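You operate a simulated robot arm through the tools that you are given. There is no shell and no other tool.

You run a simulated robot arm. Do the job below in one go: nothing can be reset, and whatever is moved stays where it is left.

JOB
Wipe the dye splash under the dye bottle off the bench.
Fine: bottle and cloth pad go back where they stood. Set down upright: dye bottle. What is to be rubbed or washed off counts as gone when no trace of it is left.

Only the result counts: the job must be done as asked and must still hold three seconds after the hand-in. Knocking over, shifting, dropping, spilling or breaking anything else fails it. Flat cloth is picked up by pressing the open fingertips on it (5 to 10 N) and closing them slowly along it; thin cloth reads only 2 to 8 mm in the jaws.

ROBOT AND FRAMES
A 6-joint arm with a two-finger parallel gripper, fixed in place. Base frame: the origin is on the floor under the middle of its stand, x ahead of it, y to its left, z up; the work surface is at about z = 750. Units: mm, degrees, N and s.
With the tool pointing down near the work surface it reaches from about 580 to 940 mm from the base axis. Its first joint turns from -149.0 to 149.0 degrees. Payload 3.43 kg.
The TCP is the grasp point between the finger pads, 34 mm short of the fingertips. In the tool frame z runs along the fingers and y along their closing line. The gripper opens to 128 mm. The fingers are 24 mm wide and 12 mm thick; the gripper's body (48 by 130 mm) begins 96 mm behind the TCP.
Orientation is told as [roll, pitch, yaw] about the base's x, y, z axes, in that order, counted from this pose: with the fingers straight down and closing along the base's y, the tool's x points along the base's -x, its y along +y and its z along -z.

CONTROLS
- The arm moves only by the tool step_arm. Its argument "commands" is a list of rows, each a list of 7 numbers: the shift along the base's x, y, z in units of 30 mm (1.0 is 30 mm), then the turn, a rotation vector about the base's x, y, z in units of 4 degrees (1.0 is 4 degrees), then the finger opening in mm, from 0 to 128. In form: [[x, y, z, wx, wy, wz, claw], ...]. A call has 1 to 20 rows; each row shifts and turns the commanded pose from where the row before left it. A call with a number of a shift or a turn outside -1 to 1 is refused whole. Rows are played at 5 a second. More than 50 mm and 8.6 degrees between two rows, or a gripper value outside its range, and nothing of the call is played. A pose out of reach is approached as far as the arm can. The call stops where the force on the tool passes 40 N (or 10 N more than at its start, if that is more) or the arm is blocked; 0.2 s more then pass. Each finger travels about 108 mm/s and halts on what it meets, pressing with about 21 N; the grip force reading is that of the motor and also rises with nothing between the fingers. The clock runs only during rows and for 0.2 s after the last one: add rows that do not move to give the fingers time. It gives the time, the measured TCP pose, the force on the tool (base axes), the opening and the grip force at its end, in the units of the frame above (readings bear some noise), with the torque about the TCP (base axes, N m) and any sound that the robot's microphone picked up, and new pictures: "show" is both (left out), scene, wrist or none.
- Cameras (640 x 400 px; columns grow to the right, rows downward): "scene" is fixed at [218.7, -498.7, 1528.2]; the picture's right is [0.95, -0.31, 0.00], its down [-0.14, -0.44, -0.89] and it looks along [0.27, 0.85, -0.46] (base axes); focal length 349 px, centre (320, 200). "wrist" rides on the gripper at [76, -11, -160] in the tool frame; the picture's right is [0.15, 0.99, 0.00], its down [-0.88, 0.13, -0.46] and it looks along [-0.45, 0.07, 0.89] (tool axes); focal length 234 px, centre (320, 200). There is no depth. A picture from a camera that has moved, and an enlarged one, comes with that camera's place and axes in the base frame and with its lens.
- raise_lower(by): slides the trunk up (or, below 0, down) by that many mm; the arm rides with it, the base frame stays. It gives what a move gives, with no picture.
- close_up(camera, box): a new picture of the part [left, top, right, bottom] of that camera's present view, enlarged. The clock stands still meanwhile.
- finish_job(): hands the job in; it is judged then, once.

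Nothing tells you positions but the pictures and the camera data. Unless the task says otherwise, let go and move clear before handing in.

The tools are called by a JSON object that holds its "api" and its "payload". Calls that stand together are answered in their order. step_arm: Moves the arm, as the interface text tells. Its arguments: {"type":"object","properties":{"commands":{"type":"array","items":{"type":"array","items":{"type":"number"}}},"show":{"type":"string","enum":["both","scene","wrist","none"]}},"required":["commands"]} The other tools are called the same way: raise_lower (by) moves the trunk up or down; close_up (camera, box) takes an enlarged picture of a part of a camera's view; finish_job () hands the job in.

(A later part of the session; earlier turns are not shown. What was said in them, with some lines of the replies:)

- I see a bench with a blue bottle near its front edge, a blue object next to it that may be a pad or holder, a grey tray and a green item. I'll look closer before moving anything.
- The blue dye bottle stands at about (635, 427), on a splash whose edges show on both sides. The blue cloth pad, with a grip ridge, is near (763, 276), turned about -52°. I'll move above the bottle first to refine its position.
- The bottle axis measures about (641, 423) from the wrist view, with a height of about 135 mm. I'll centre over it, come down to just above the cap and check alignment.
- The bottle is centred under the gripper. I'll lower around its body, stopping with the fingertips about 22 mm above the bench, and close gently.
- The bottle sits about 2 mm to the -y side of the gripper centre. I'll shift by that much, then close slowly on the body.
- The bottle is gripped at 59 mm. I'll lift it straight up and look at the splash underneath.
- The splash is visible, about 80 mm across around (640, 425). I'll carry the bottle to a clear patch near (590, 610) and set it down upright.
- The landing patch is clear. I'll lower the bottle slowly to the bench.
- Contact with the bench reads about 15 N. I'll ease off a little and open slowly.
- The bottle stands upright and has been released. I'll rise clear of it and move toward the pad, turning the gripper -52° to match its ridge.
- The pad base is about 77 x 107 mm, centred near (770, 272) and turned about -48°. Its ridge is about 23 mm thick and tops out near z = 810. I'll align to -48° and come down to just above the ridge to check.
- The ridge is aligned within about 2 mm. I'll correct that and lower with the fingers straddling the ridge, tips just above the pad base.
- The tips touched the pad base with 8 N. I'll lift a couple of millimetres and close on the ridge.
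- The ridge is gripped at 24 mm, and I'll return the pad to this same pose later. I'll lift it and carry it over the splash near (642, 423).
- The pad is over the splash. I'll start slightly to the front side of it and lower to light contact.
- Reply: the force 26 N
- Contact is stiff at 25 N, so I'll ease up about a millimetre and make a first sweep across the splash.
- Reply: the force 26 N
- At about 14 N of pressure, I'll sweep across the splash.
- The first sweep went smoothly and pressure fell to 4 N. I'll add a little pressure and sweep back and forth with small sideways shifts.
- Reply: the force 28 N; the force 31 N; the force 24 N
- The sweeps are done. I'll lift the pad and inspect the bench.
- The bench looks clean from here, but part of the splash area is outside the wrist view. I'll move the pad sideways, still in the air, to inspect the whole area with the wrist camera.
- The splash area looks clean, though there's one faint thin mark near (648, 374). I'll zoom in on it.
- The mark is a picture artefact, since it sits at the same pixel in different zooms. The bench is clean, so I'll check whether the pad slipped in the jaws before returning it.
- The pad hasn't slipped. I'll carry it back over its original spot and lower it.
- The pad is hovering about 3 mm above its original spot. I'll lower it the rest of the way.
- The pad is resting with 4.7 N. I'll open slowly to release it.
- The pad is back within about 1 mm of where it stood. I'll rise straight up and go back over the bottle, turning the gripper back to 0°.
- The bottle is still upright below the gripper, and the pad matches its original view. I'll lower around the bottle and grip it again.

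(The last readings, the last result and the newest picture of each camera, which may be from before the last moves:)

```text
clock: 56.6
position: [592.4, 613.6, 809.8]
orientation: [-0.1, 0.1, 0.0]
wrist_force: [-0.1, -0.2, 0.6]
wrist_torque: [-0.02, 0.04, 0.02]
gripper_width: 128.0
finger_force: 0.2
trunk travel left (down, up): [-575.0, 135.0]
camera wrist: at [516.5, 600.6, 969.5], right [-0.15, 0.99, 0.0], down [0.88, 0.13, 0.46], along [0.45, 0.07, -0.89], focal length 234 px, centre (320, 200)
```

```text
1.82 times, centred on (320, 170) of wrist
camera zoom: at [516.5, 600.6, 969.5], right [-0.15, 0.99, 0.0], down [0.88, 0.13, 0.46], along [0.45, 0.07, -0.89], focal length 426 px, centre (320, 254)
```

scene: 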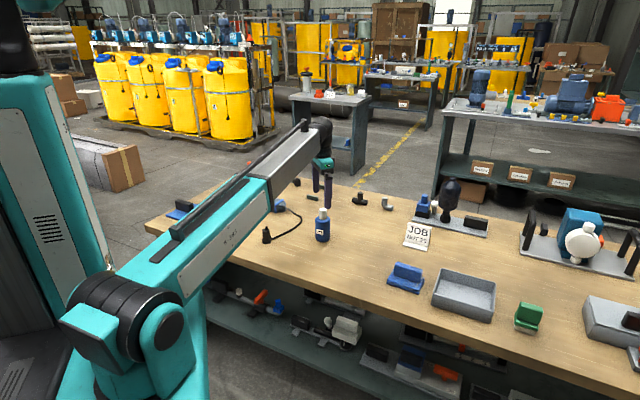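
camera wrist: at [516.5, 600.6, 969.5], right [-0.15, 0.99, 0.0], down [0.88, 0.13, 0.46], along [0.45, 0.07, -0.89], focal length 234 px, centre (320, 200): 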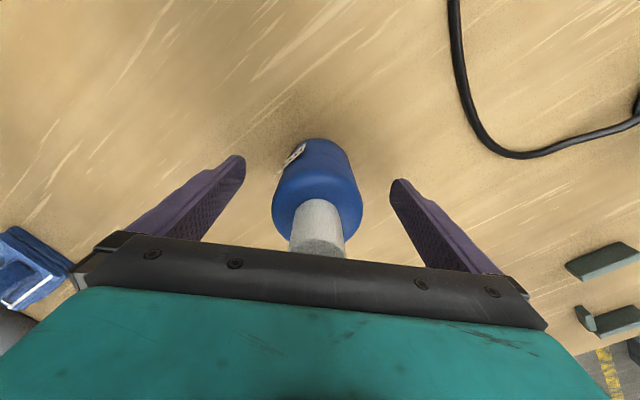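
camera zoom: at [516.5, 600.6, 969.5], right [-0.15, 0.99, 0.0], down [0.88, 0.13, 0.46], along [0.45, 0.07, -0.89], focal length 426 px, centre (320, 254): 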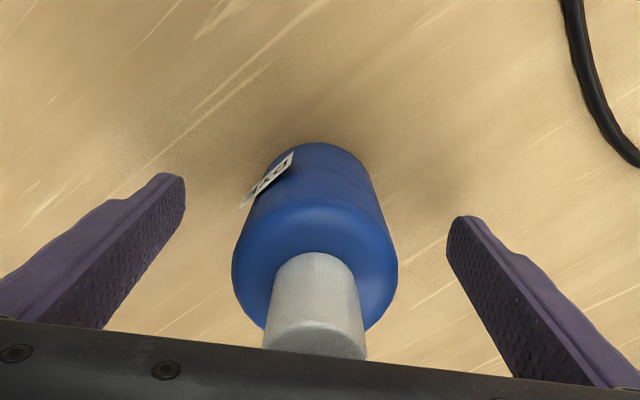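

The bottle sits about 2 mm to the -y side again, so I'll centre and then grip slowly.

{"api": "step_arm", "payload": {"commands": [[-0.02, -0.07, 0, 0, 0, 0, 128], [0, 0, 0, 0, 0, 0, 110], [0, 0, 0, 0, 0, 0, 94], [0, 0, 0, 0, 0, 0, 80], [0, 0, 0, 0, 0, 0, 74], [0, 0, 0, 0, 0, 0, 70], [0, 0, 0, 0, 0, 0, 67], [0, 0, 0, 0, 0, 0, 65], [0, 0, 0, 0, 0, 0, 63], [0, 0, 0, 0, 0, 0, 61], [0, 0, 0, 0, 0, 0, 59], [0, 0, 0, 0, 0, 0, 57], [0, 0, 0, 0, 0, 0, 55], [0, 0, 0, 0, 0, 0, 55]], "show": "both"}}

{"api": "step_arm", "payload": {"commands": [[0, 0, 0.3, 0, 0, 0, 55], [0, 0, 0.6, 0, 0, 0, 55], [0, 0, 0.7, 0, 0, 0, 55], [0, 0, 0.7, 0, 0, 0, 55], [0, 0, 0.7, 0, 0, 0, 55], [0, 0, 0, 0, 0, 0, 55], [0, 0, 0, 0, 0, 0, 55]], "show": "both"}}

{"api": "close_up", "payload": {"camera": "scene", "box": [290, 180, 370, 260]}}

{"api": "close_up", "payload": {"camera": "wrist", "box": [220, 80, 420, 230]}}

```text
clock: 59.6
position: [589.9, 611.0, 809.1]
orientation: [0.0, 0.0, 0.1]
wrist_force: [-0.4, 0.1, 0.5]
wrist_torque: [0.07, 0.03, -0.01]
gripper_width: 59.3
finger_force: 20.8
trunk travel left (down, up): [-575.0, 135.0]
camera wrist: at [515.4, 598.2, 969.4], right [-0.15, 0.99, 0.0], down [0.88, 0.13, 0.46], along [0.45, 0.07, -0.89], focal length 234 px, centre (320, 200)
```

scene: 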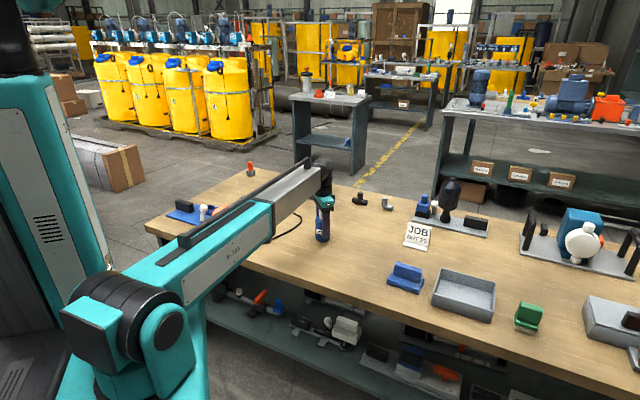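
wrist: 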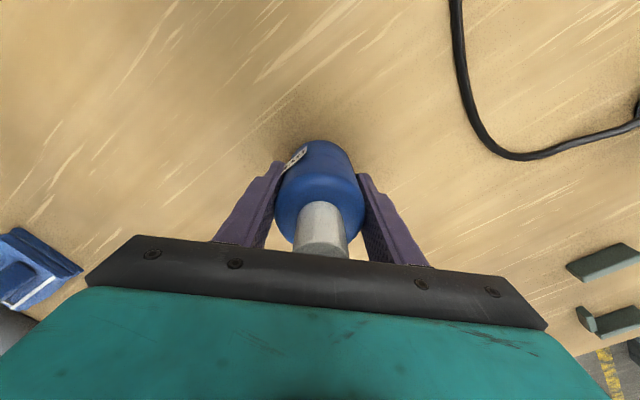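

```text
clock: 61.2
position: [589.7, 610.3, 900.1]
orientation: [-0.1, 0.1, -0.1]
wrist_force: [-0.1, 0.3, -2.8]
wrist_torque: [0.03, 0.0, -0.04]
gripper_width: 59.5
finger_force: 21.1
trunk travel left (down, up): [-575.0, 135.0]
camera wrist: at [514.2, 599.5, 1059.4], right [-0.15, 0.99, 0.0], down [0.88, 0.13, 0.46], along [0.45, 0.07, -0.89], focal length 234 px, centre (320, 200)
```

scene: 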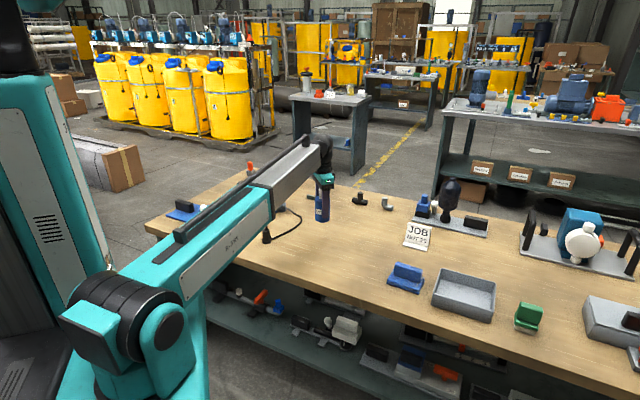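
wrist: 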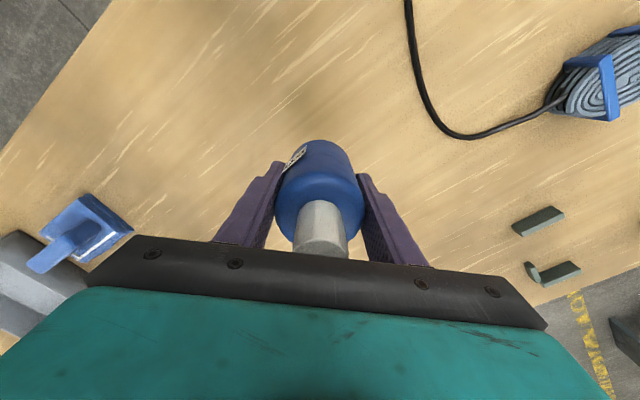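

```text
5.00 times, centred on (330, 220) of scene
camera zoom: at [218.7, -498.7, 1528.2], right [0.95, -0.31, 0.0], down [-0.14, -0.44, -0.89], along [0.27, 0.85, -0.46], focal length 1744 px, centre (270, 100)
```

zoom: 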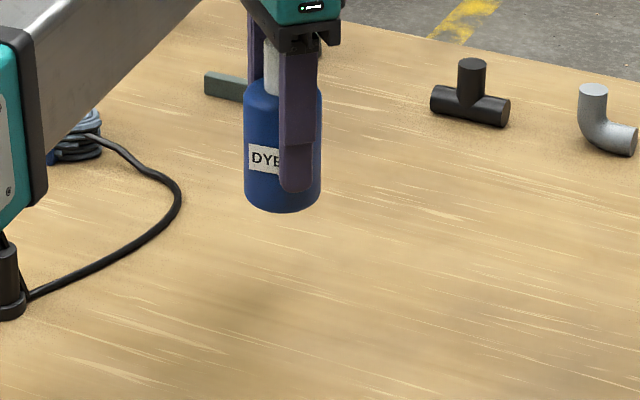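

```text
2.67 times, centred on (320, 155) of wrist
camera zoom: at [514.2, 599.5, 1059.4], right [-0.15, 0.99, 0.0], down [0.88, 0.13, 0.46], along [0.45, 0.07, -0.89], focal length 624 px, centre (320, 320)
```

zoom: 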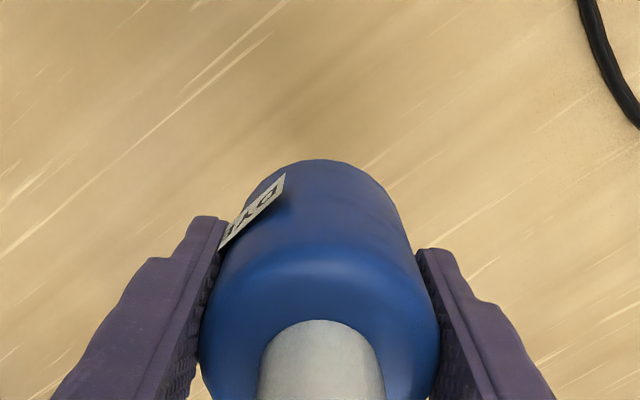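

The temporary spot shows no mark. I'll carry the bottle back over its original place.

{"api": "step_arm", "payload": {"commands": [[0.063, -0.303, 0, 0, 0, 0, 55], [0.2, -0.7, 0, 0, 0, 0, 55], [0.25, -0.92, 0, 0, 0, 0, 55], [0.25, -0.92, 0, 0, 0, 0, 55], [0.25, -0.92, 0, 0, 0, 0, 55], [0.25, -0.92, 0, 0, 0, 0, 55], [0.25, -0.92, 0, 0, 0, 0, 55], [0.2, -0.7, 0, 0, 0, 0, 55], [0, 0, 0, 0, 0, 0, 55], [0, 0, 0, 0, 0, 0, 55]], "show": "both"}}

{"api": "close_up", "payload": {"camera": "scene", "box": [310, 180, 420, 290]}}

{"api": "close_up", "payload": {"camera": "wrist", "box": [220, 80, 420, 230]}}

```text
clock: 63.4
position: [640.9, 421.8, 899.0]
orientation: [0.0, 0.0, 0.1]
wrist_force: [0.2, 0.3, -3.2]
wrist_torque: [-0.01, 0.0, -0.02]
gripper_width: 59.3
finger_force: 21.2
trunk travel left (down, up): [-575.0, 135.0]
camera wrist: at [565.5, 410.9, 1058.7], right [-0.15, 0.99, 0.0], down [0.88, 0.13, 0.46], along [0.45, 0.07, -0.89], focal length 234 px, centre (320, 200)
```

scene: 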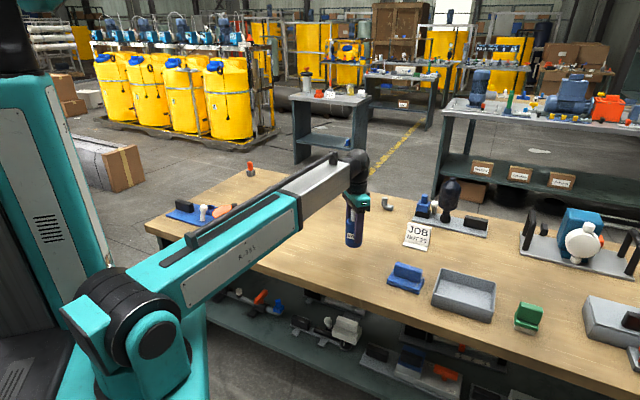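
wrist: 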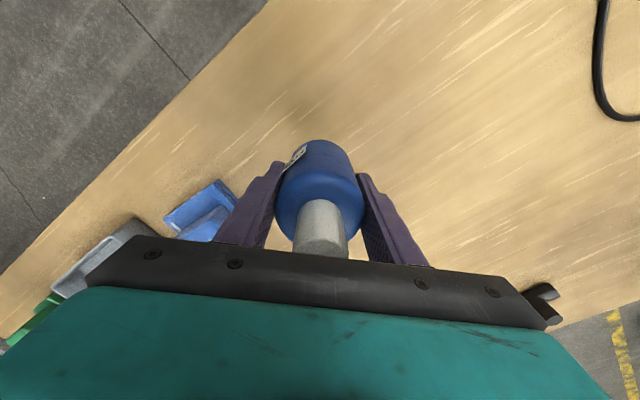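

```text
3.64 times, centred on (365, 235) of scene
camera zoom: at [218.7, -498.7, 1528.2], right [0.95, -0.31, 0.0], down [-0.14, -0.44, -0.89], along [0.27, 0.85, -0.46], focal length 1268 px, centre (156, 73)
```

zoom: 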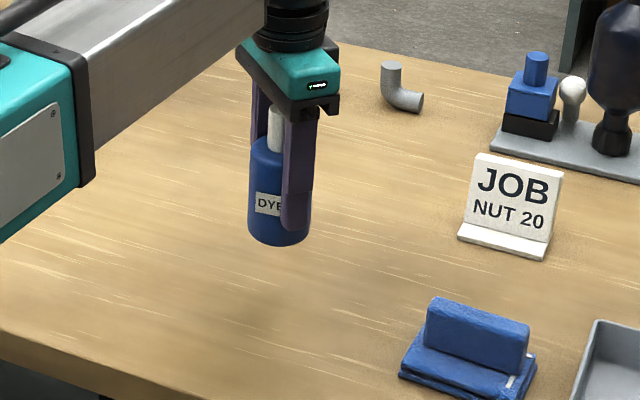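

```text
2.67 times, centred on (320, 155) of wrist
camera zoom: at [565.5, 410.9, 1058.7], right [-0.15, 0.99, 0.0], down [0.88, 0.13, 0.46], along [0.45, 0.07, -0.89], focal length 624 px, centre (320, 320)
```

zoom: 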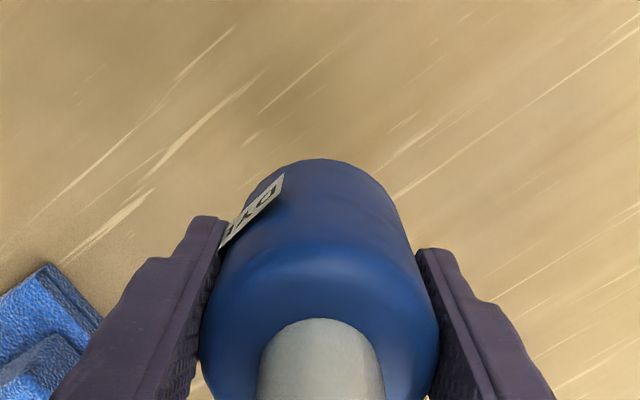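

The bottle is over its original spot, within a few millimetres by comparison with the earlier picture. I'll lower it to just above the bench and compare again before final contact.

{"api": "step_arm", "payload": {"commands": [[0, 0, -0.8, 0, 0, 0, 55], [0, 0, -0.8, 0, 0, 0, 55], [0, 0, -0.7, 0, 0, 0, 55], [0, 0, -0.4, 0, 0, 0, 55], [0, 0, -0.2, 0, 0, 0, 55], [0, 0, 0, 0, 0, 0, 55], [0, 0, 0, 0, 0, 0, 55]], "show": "none"}}

{"api": "close_up", "payload": {"camera": "scene", "box": [330, 222, 380, 280]}}

{"api": "close_up", "payload": {"camera": "scene", "box": [310, 180, 420, 290]}}

```text
clock: 65.0
position: [639.6, 421.5, 812.0]
orientation: [0.0, 0.0, 0.0]
wrist_force: [1.0, 0.1, -2.7]
wrist_torque: [0.0, 0.0, 0.01]
gripper_width: 59.6
finger_force: 20.9
trunk travel left (down, up): [-575.0, 135.0]
```

```text
6.90 times, centred on (355, 251) of scene
camera zoom: at [218.7, -498.7, 1528.2], right [0.95, -0.31, 0.0], down [-0.14, -0.44, -0.89], along [0.27, 0.85, -0.46], focal length 2405 px, centre (79, -152)
```

zoom: 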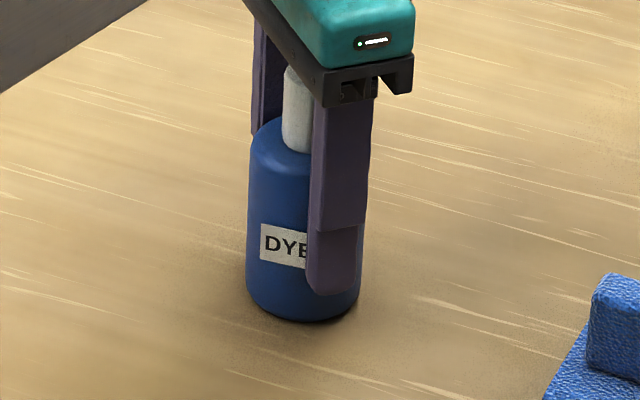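

```text
3.64 times, centred on (365, 235) of scene
camera zoom: at [218.7, -498.7, 1528.2], right [0.95, -0.31, 0.0], down [-0.14, -0.44, -0.89], along [0.27, 0.85, -0.46], focal length 1268 px, centre (156, 73)
```

zoom: 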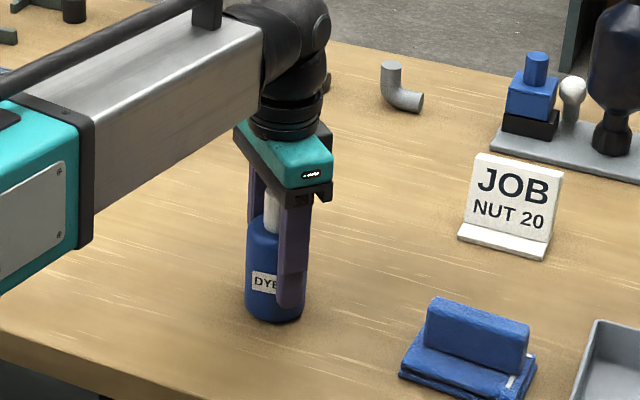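

{"api": "step_arm", "payload": {"commands": [[0, 0, -0.04, 0, 0, 0, 55], [0, 0, 0, 0, 0, 0, 55]], "show": "none"}}

{"api": "close_up", "payload": {"camera": "scene", "box": [330, 222, 380, 280]}}

```text
clock: 65.6
position: [639.0, 420.8, 811.5]
orientation: [0.1, -0.1, 0.1]
wrist_force: [-0.1, 1.3, 7.6]
wrist_torque: [-0.07, 0.2, -0.03]
gripper_width: 59.4
finger_force: 21.2
trunk travel left (down, up): [-575.0, 135.0]
```

```text
6.90 times, centred on (355, 251) of scene
camera zoom: at [218.7, -498.7, 1528.2], right [0.95, -0.31, 0.0], down [-0.14, -0.44, -0.89], along [0.27, 0.85, -0.46], focal length 2405 px, centre (79, -152)
```

zoom: 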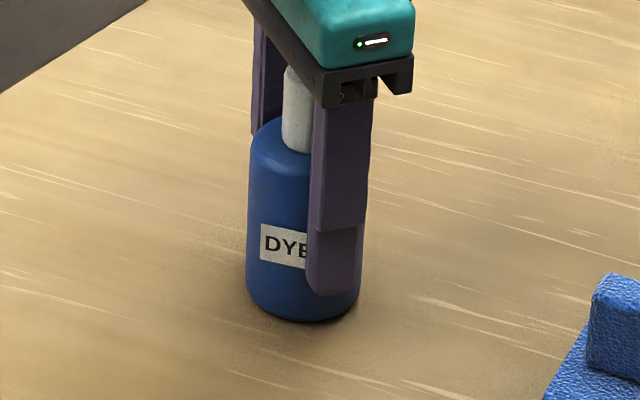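

The bottle touches down about 2–3 mm short of its original spot, by picture comparison. I'll lift slightly, nudge it by (+1.8, +2.1) mm and set it down.

{"api": "step_arm", "payload": {"commands": [[0, 0, 0.15, 0, 0, 0, 55], [0.06, 0.07, 0, 0, 0, 0, 55], [0, 0, 0, 0, 0, 0, 55], [0, 0, -0.1, 0, 0, 0, 55], [0, 0, -0.05, 0, 0, 0, 55], [0, 0, 0, 0, 0, 0, 55]], "show": "none"}}

{"api": "close_up", "payload": {"camera": "scene", "box": [330, 222, 380, 280]}}

```text
clock: 67.0
position: [642.9, 423.0, 811.7]
orientation: [0.1, 0.0, 0.0]
wrist_force: [0.8, -0.9, 1.5]
wrist_torque: [0.0, 0.0, -0.01]
gripper_width: 59.4
finger_force: 21.0
trunk travel left (down, up): [-575.0, 135.0]
```

```text
6.90 times, centred on (355, 251) of scene
camera zoom: at [218.7, -498.7, 1528.2], right [0.95, -0.31, 0.0], down [-0.14, -0.44, -0.89], along [0.27, 0.85, -0.46], focal length 2405 px, centre (79, -152)
```

zoom: 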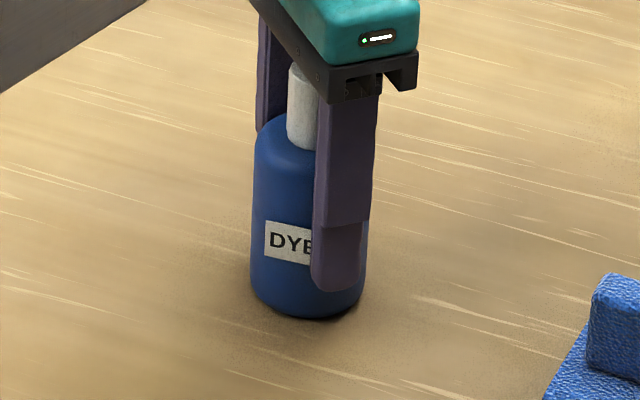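

That's within about 2 mm of the original outline. I'll release slowly.

{"api": "step_arm", "payload": {"commands": [[0, 0, 0, 0, 0, 0, 58], [0, 0, 0, 0, 0, 0, 60], [0, 0, 0, 0, 0, 0, 62], [0, 0, 0, 0, 0, 0, 65], [0, 0, 0, 0, 0, 0, 72], [0, 0, 0, 0, 0, 0, 85], [0, 0, 0, 0, 0, 0, 105], [0, 0, 0, 0, 0, 0, 128], [0, 0, 0, 0, 0, 0, 128]], "show": "both"}}

{"api": "close_up", "payload": {"camera": "scene", "box": [330, 222, 380, 280]}}

{"api": "close_up", "payload": {"camera": "wrist", "box": [160, 60, 480, 280]}}

```text
clock: 69.0
position: [643.0, 423.5, 811.4]
orientation: [0.0, 0.0, 0.0]
wrist_force: [0.2, 0.3, 0.2]
wrist_torque: [-0.01, -0.02, 0.01]
gripper_width: 128.1
finger_force: 0.0
trunk travel left (down, up): [-575.0, 135.0]
camera wrist: at [567.6, 411.2, 971.6], right [-0.15, 0.99, 0.0], down [0.88, 0.13, 0.46], along [0.45, 0.07, -0.89], focal length 234 px, centre (320, 200)
```

scene: 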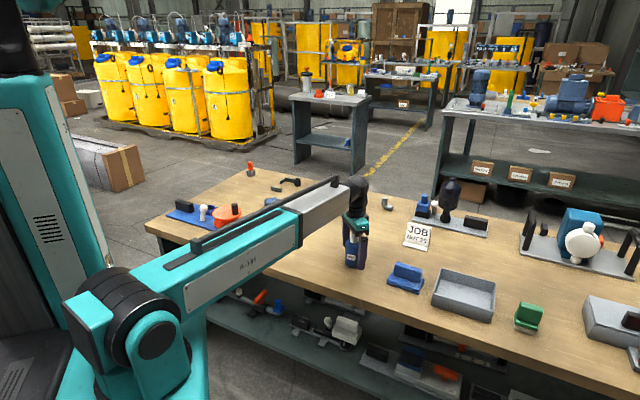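
wrist: 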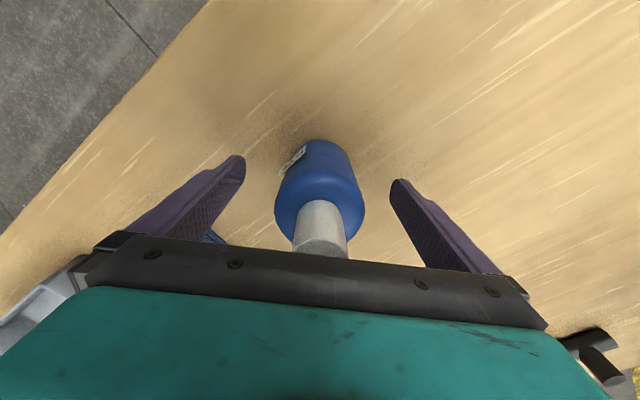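

```text
6.90 times, centred on (355, 251) of scene
camera zoom: at [218.7, -498.7, 1528.2], right [0.95, -0.31, 0.0], down [-0.14, -0.44, -0.89], along [0.27, 0.85, -0.46], focal length 2405 px, centre (79, -152)
```

zoom: 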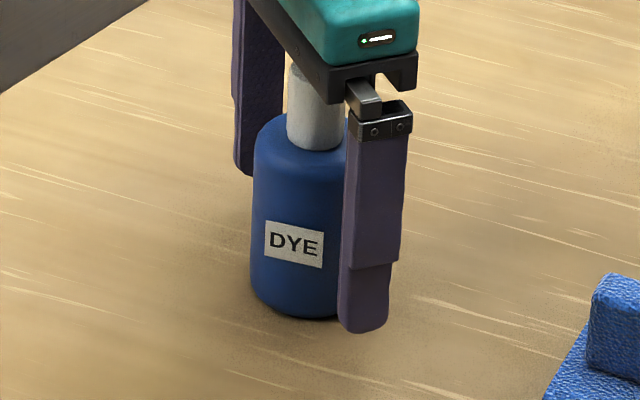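

```text
1.82 times, centred on (320, 170) of wrist
camera zoom: at [567.6, 411.2, 971.6], right [-0.15, 0.99, 0.0], down [0.88, 0.13, 0.46], along [0.45, 0.07, -0.89], focal length 426 px, centre (320, 254)
```

zoom: 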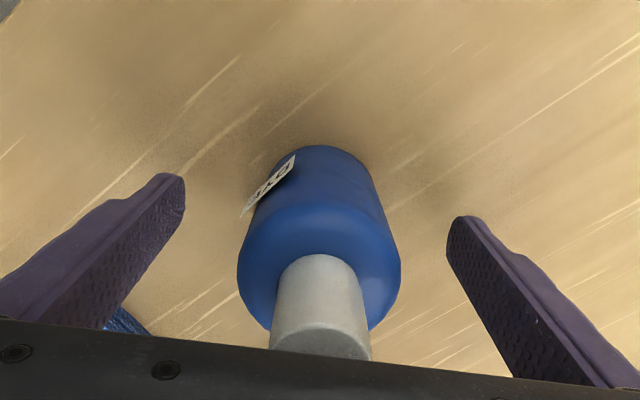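

The bottle is standing free. I'll rise straight up, back off clear of everything and do a final check.

{"api": "step_arm", "payload": {"commands": [[0, 0, 0.8, 0, 0, 0, 128], [0, 0, 1, 0, 0, 0, 128], [0, 0, 1, 0, 0, 0, 128], [0, 0, 1, 0, 0, 0, 128], [0, 0, 1, 0, 0, 0, 128], [0, 0, 1, 0, 0, 0, 128], [0, 0, 1, 0, 0, 0, 128], [-0.8, 0.2, 0.1, 0, 0, 0, 128], [-0.8, 0.2, 0, 0, 0, 0, 128], [-0.8, 0.2, 0, 0, 0, 0, 128], [-0.8, 0.2, 0, 0, 0, 0, 128], [-0.8, 0.2, 0, 0, 0, 0, 128], [-0.8, 0.2, 0, 0, 0, 0, 128], [0, 0, 0, 0, 0, 0, 128], [0, 0, 0, 0, 0, 0, 128]], "show": "both"}}

{"api": "close_up", "payload": {"camera": "scene", "box": [330, 222, 380, 280]}}

{"api": "close_up", "payload": {"camera": "wrist", "box": [180, 140, 400, 280]}}

{"api": "close_up", "payload": {"camera": "scene", "box": [375, 245, 445, 305]}}

{"api": "close_up", "payload": {"camera": "scene", "box": [290, 190, 410, 290]}}

```text
clock: 72.2
position: [500.2, 456.1, 1017.5]
orientation: [0.0, 0.0, -0.1]
wrist_force: [-0.2, 0.4, -0.6]
wrist_torque: [0.0, -0.04, 0.01]
gripper_width: 128.1
finger_force: 0.0
trunk travel left (down, up): [-575.0, 135.0]
camera wrist: at [424.3, 443.7, 1177.4], right [-0.15, 0.99, 0.0], down [0.88, 0.13, 0.46], along [0.45, 0.07, -0.89], focal length 234 px, centre (320, 200)
```

scene: 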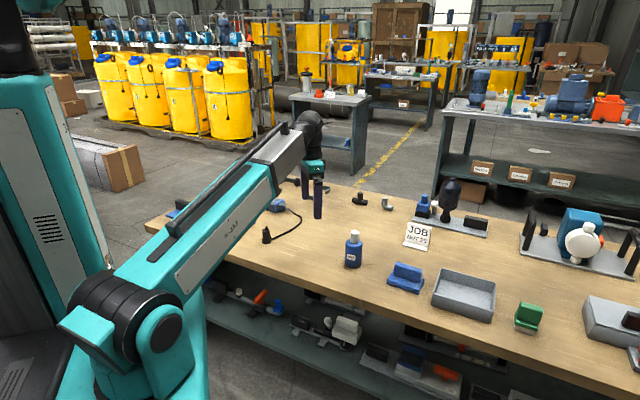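
wrist: 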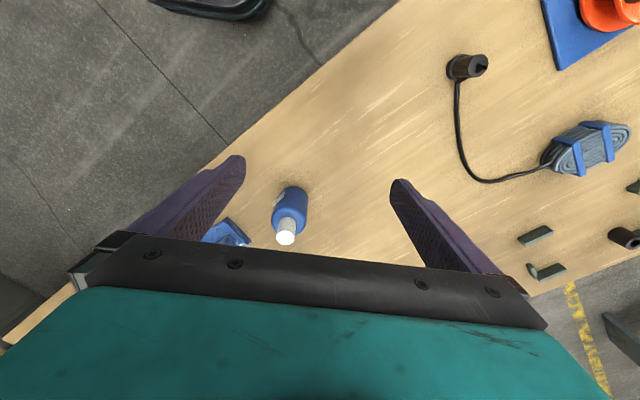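

```text
6.90 times, centred on (355, 251) of scene
camera zoom: at [218.7, -498.7, 1528.2], right [0.95, -0.31, 0.0], down [-0.14, -0.44, -0.89], along [0.27, 0.85, -0.46], focal length 2405 px, centre (79, -152)
```

zoom: 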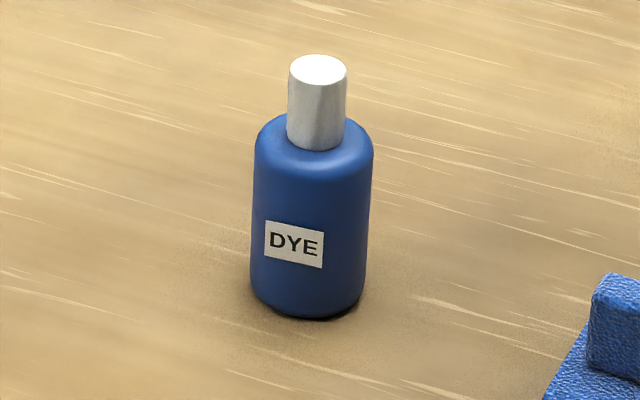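

```text
2.86 times, centred on (290, 210) of wrist
camera zoom: at [424.3, 443.7, 1177.4], right [-0.15, 0.99, 0.0], down [0.88, 0.13, 0.46], along [0.45, 0.07, -0.89], focal length 669 px, centre (406, 171)
```

zoom: 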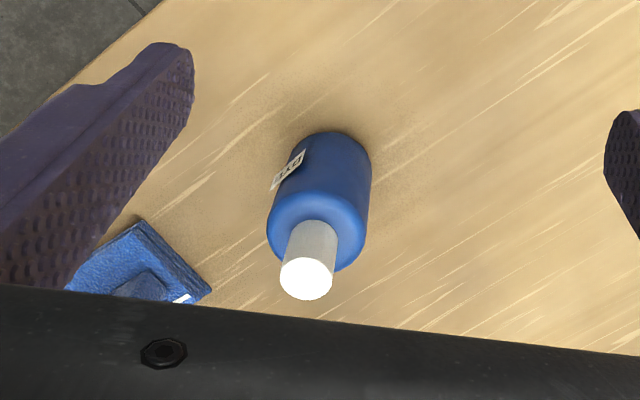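

```text
6.67 times, centred on (410, 275) of scene
camera zoom: at [218.7, -498.7, 1528.2], right [0.95, -0.31, 0.0], down [-0.14, -0.44, -0.89], along [0.27, 0.85, -0.46], focal length 2325 px, centre (-280, -300)
```

zoom: 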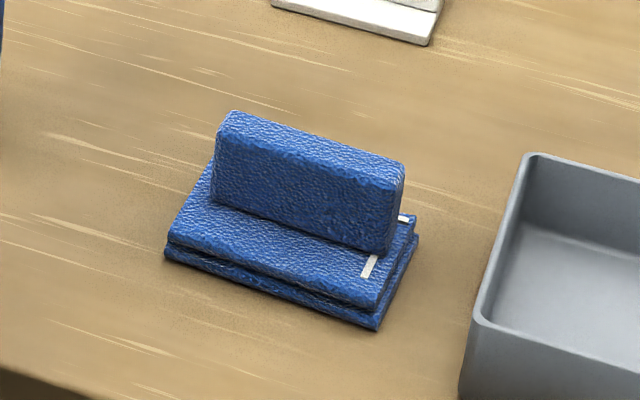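

```text
4.00 times, centred on (350, 240) of scene
camera zoom: at [218.7, -498.7, 1528.2], right [0.95, -0.31, 0.0], down [-0.14, -0.44, -0.89], along [0.27, 0.85, -0.46], focal length 1395 px, centre (200, 40)
```

zoom: 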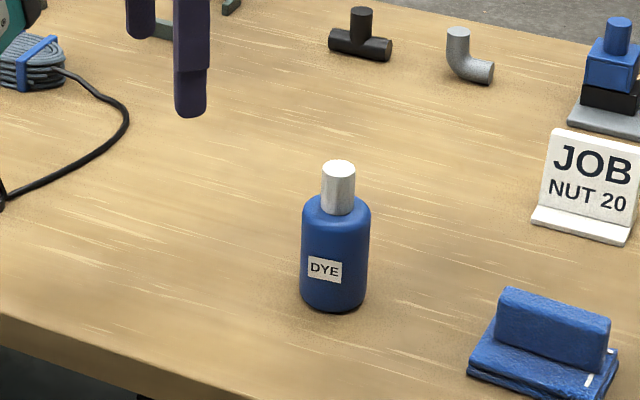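

The splash is gone. The bottle stands upright within about 2 mm of its original place, and the pad is within about 1 mm of its own. The arm is clear and nothing else looks moved, so I'm handing the job in.

{"api": "finish_job", "payload": {}}

```text
The job is handed in.
```

The dye splash is wiped off the bench, and the job is handed in. No trace of dye showed in close-ups of the area, and the spot where I set the bottle while wiping was clean too.

- **Dye bottle:** it stands upright, within about 2 mm of where it was, turned a few degrees about its own axis.
- **Cloth pad:** it lies within about 1 mm of its original place, at the same angle.
- **Everything else:** nothing else on the bench looked moved in the last pictures, and the arm ended clear with its fingers open.
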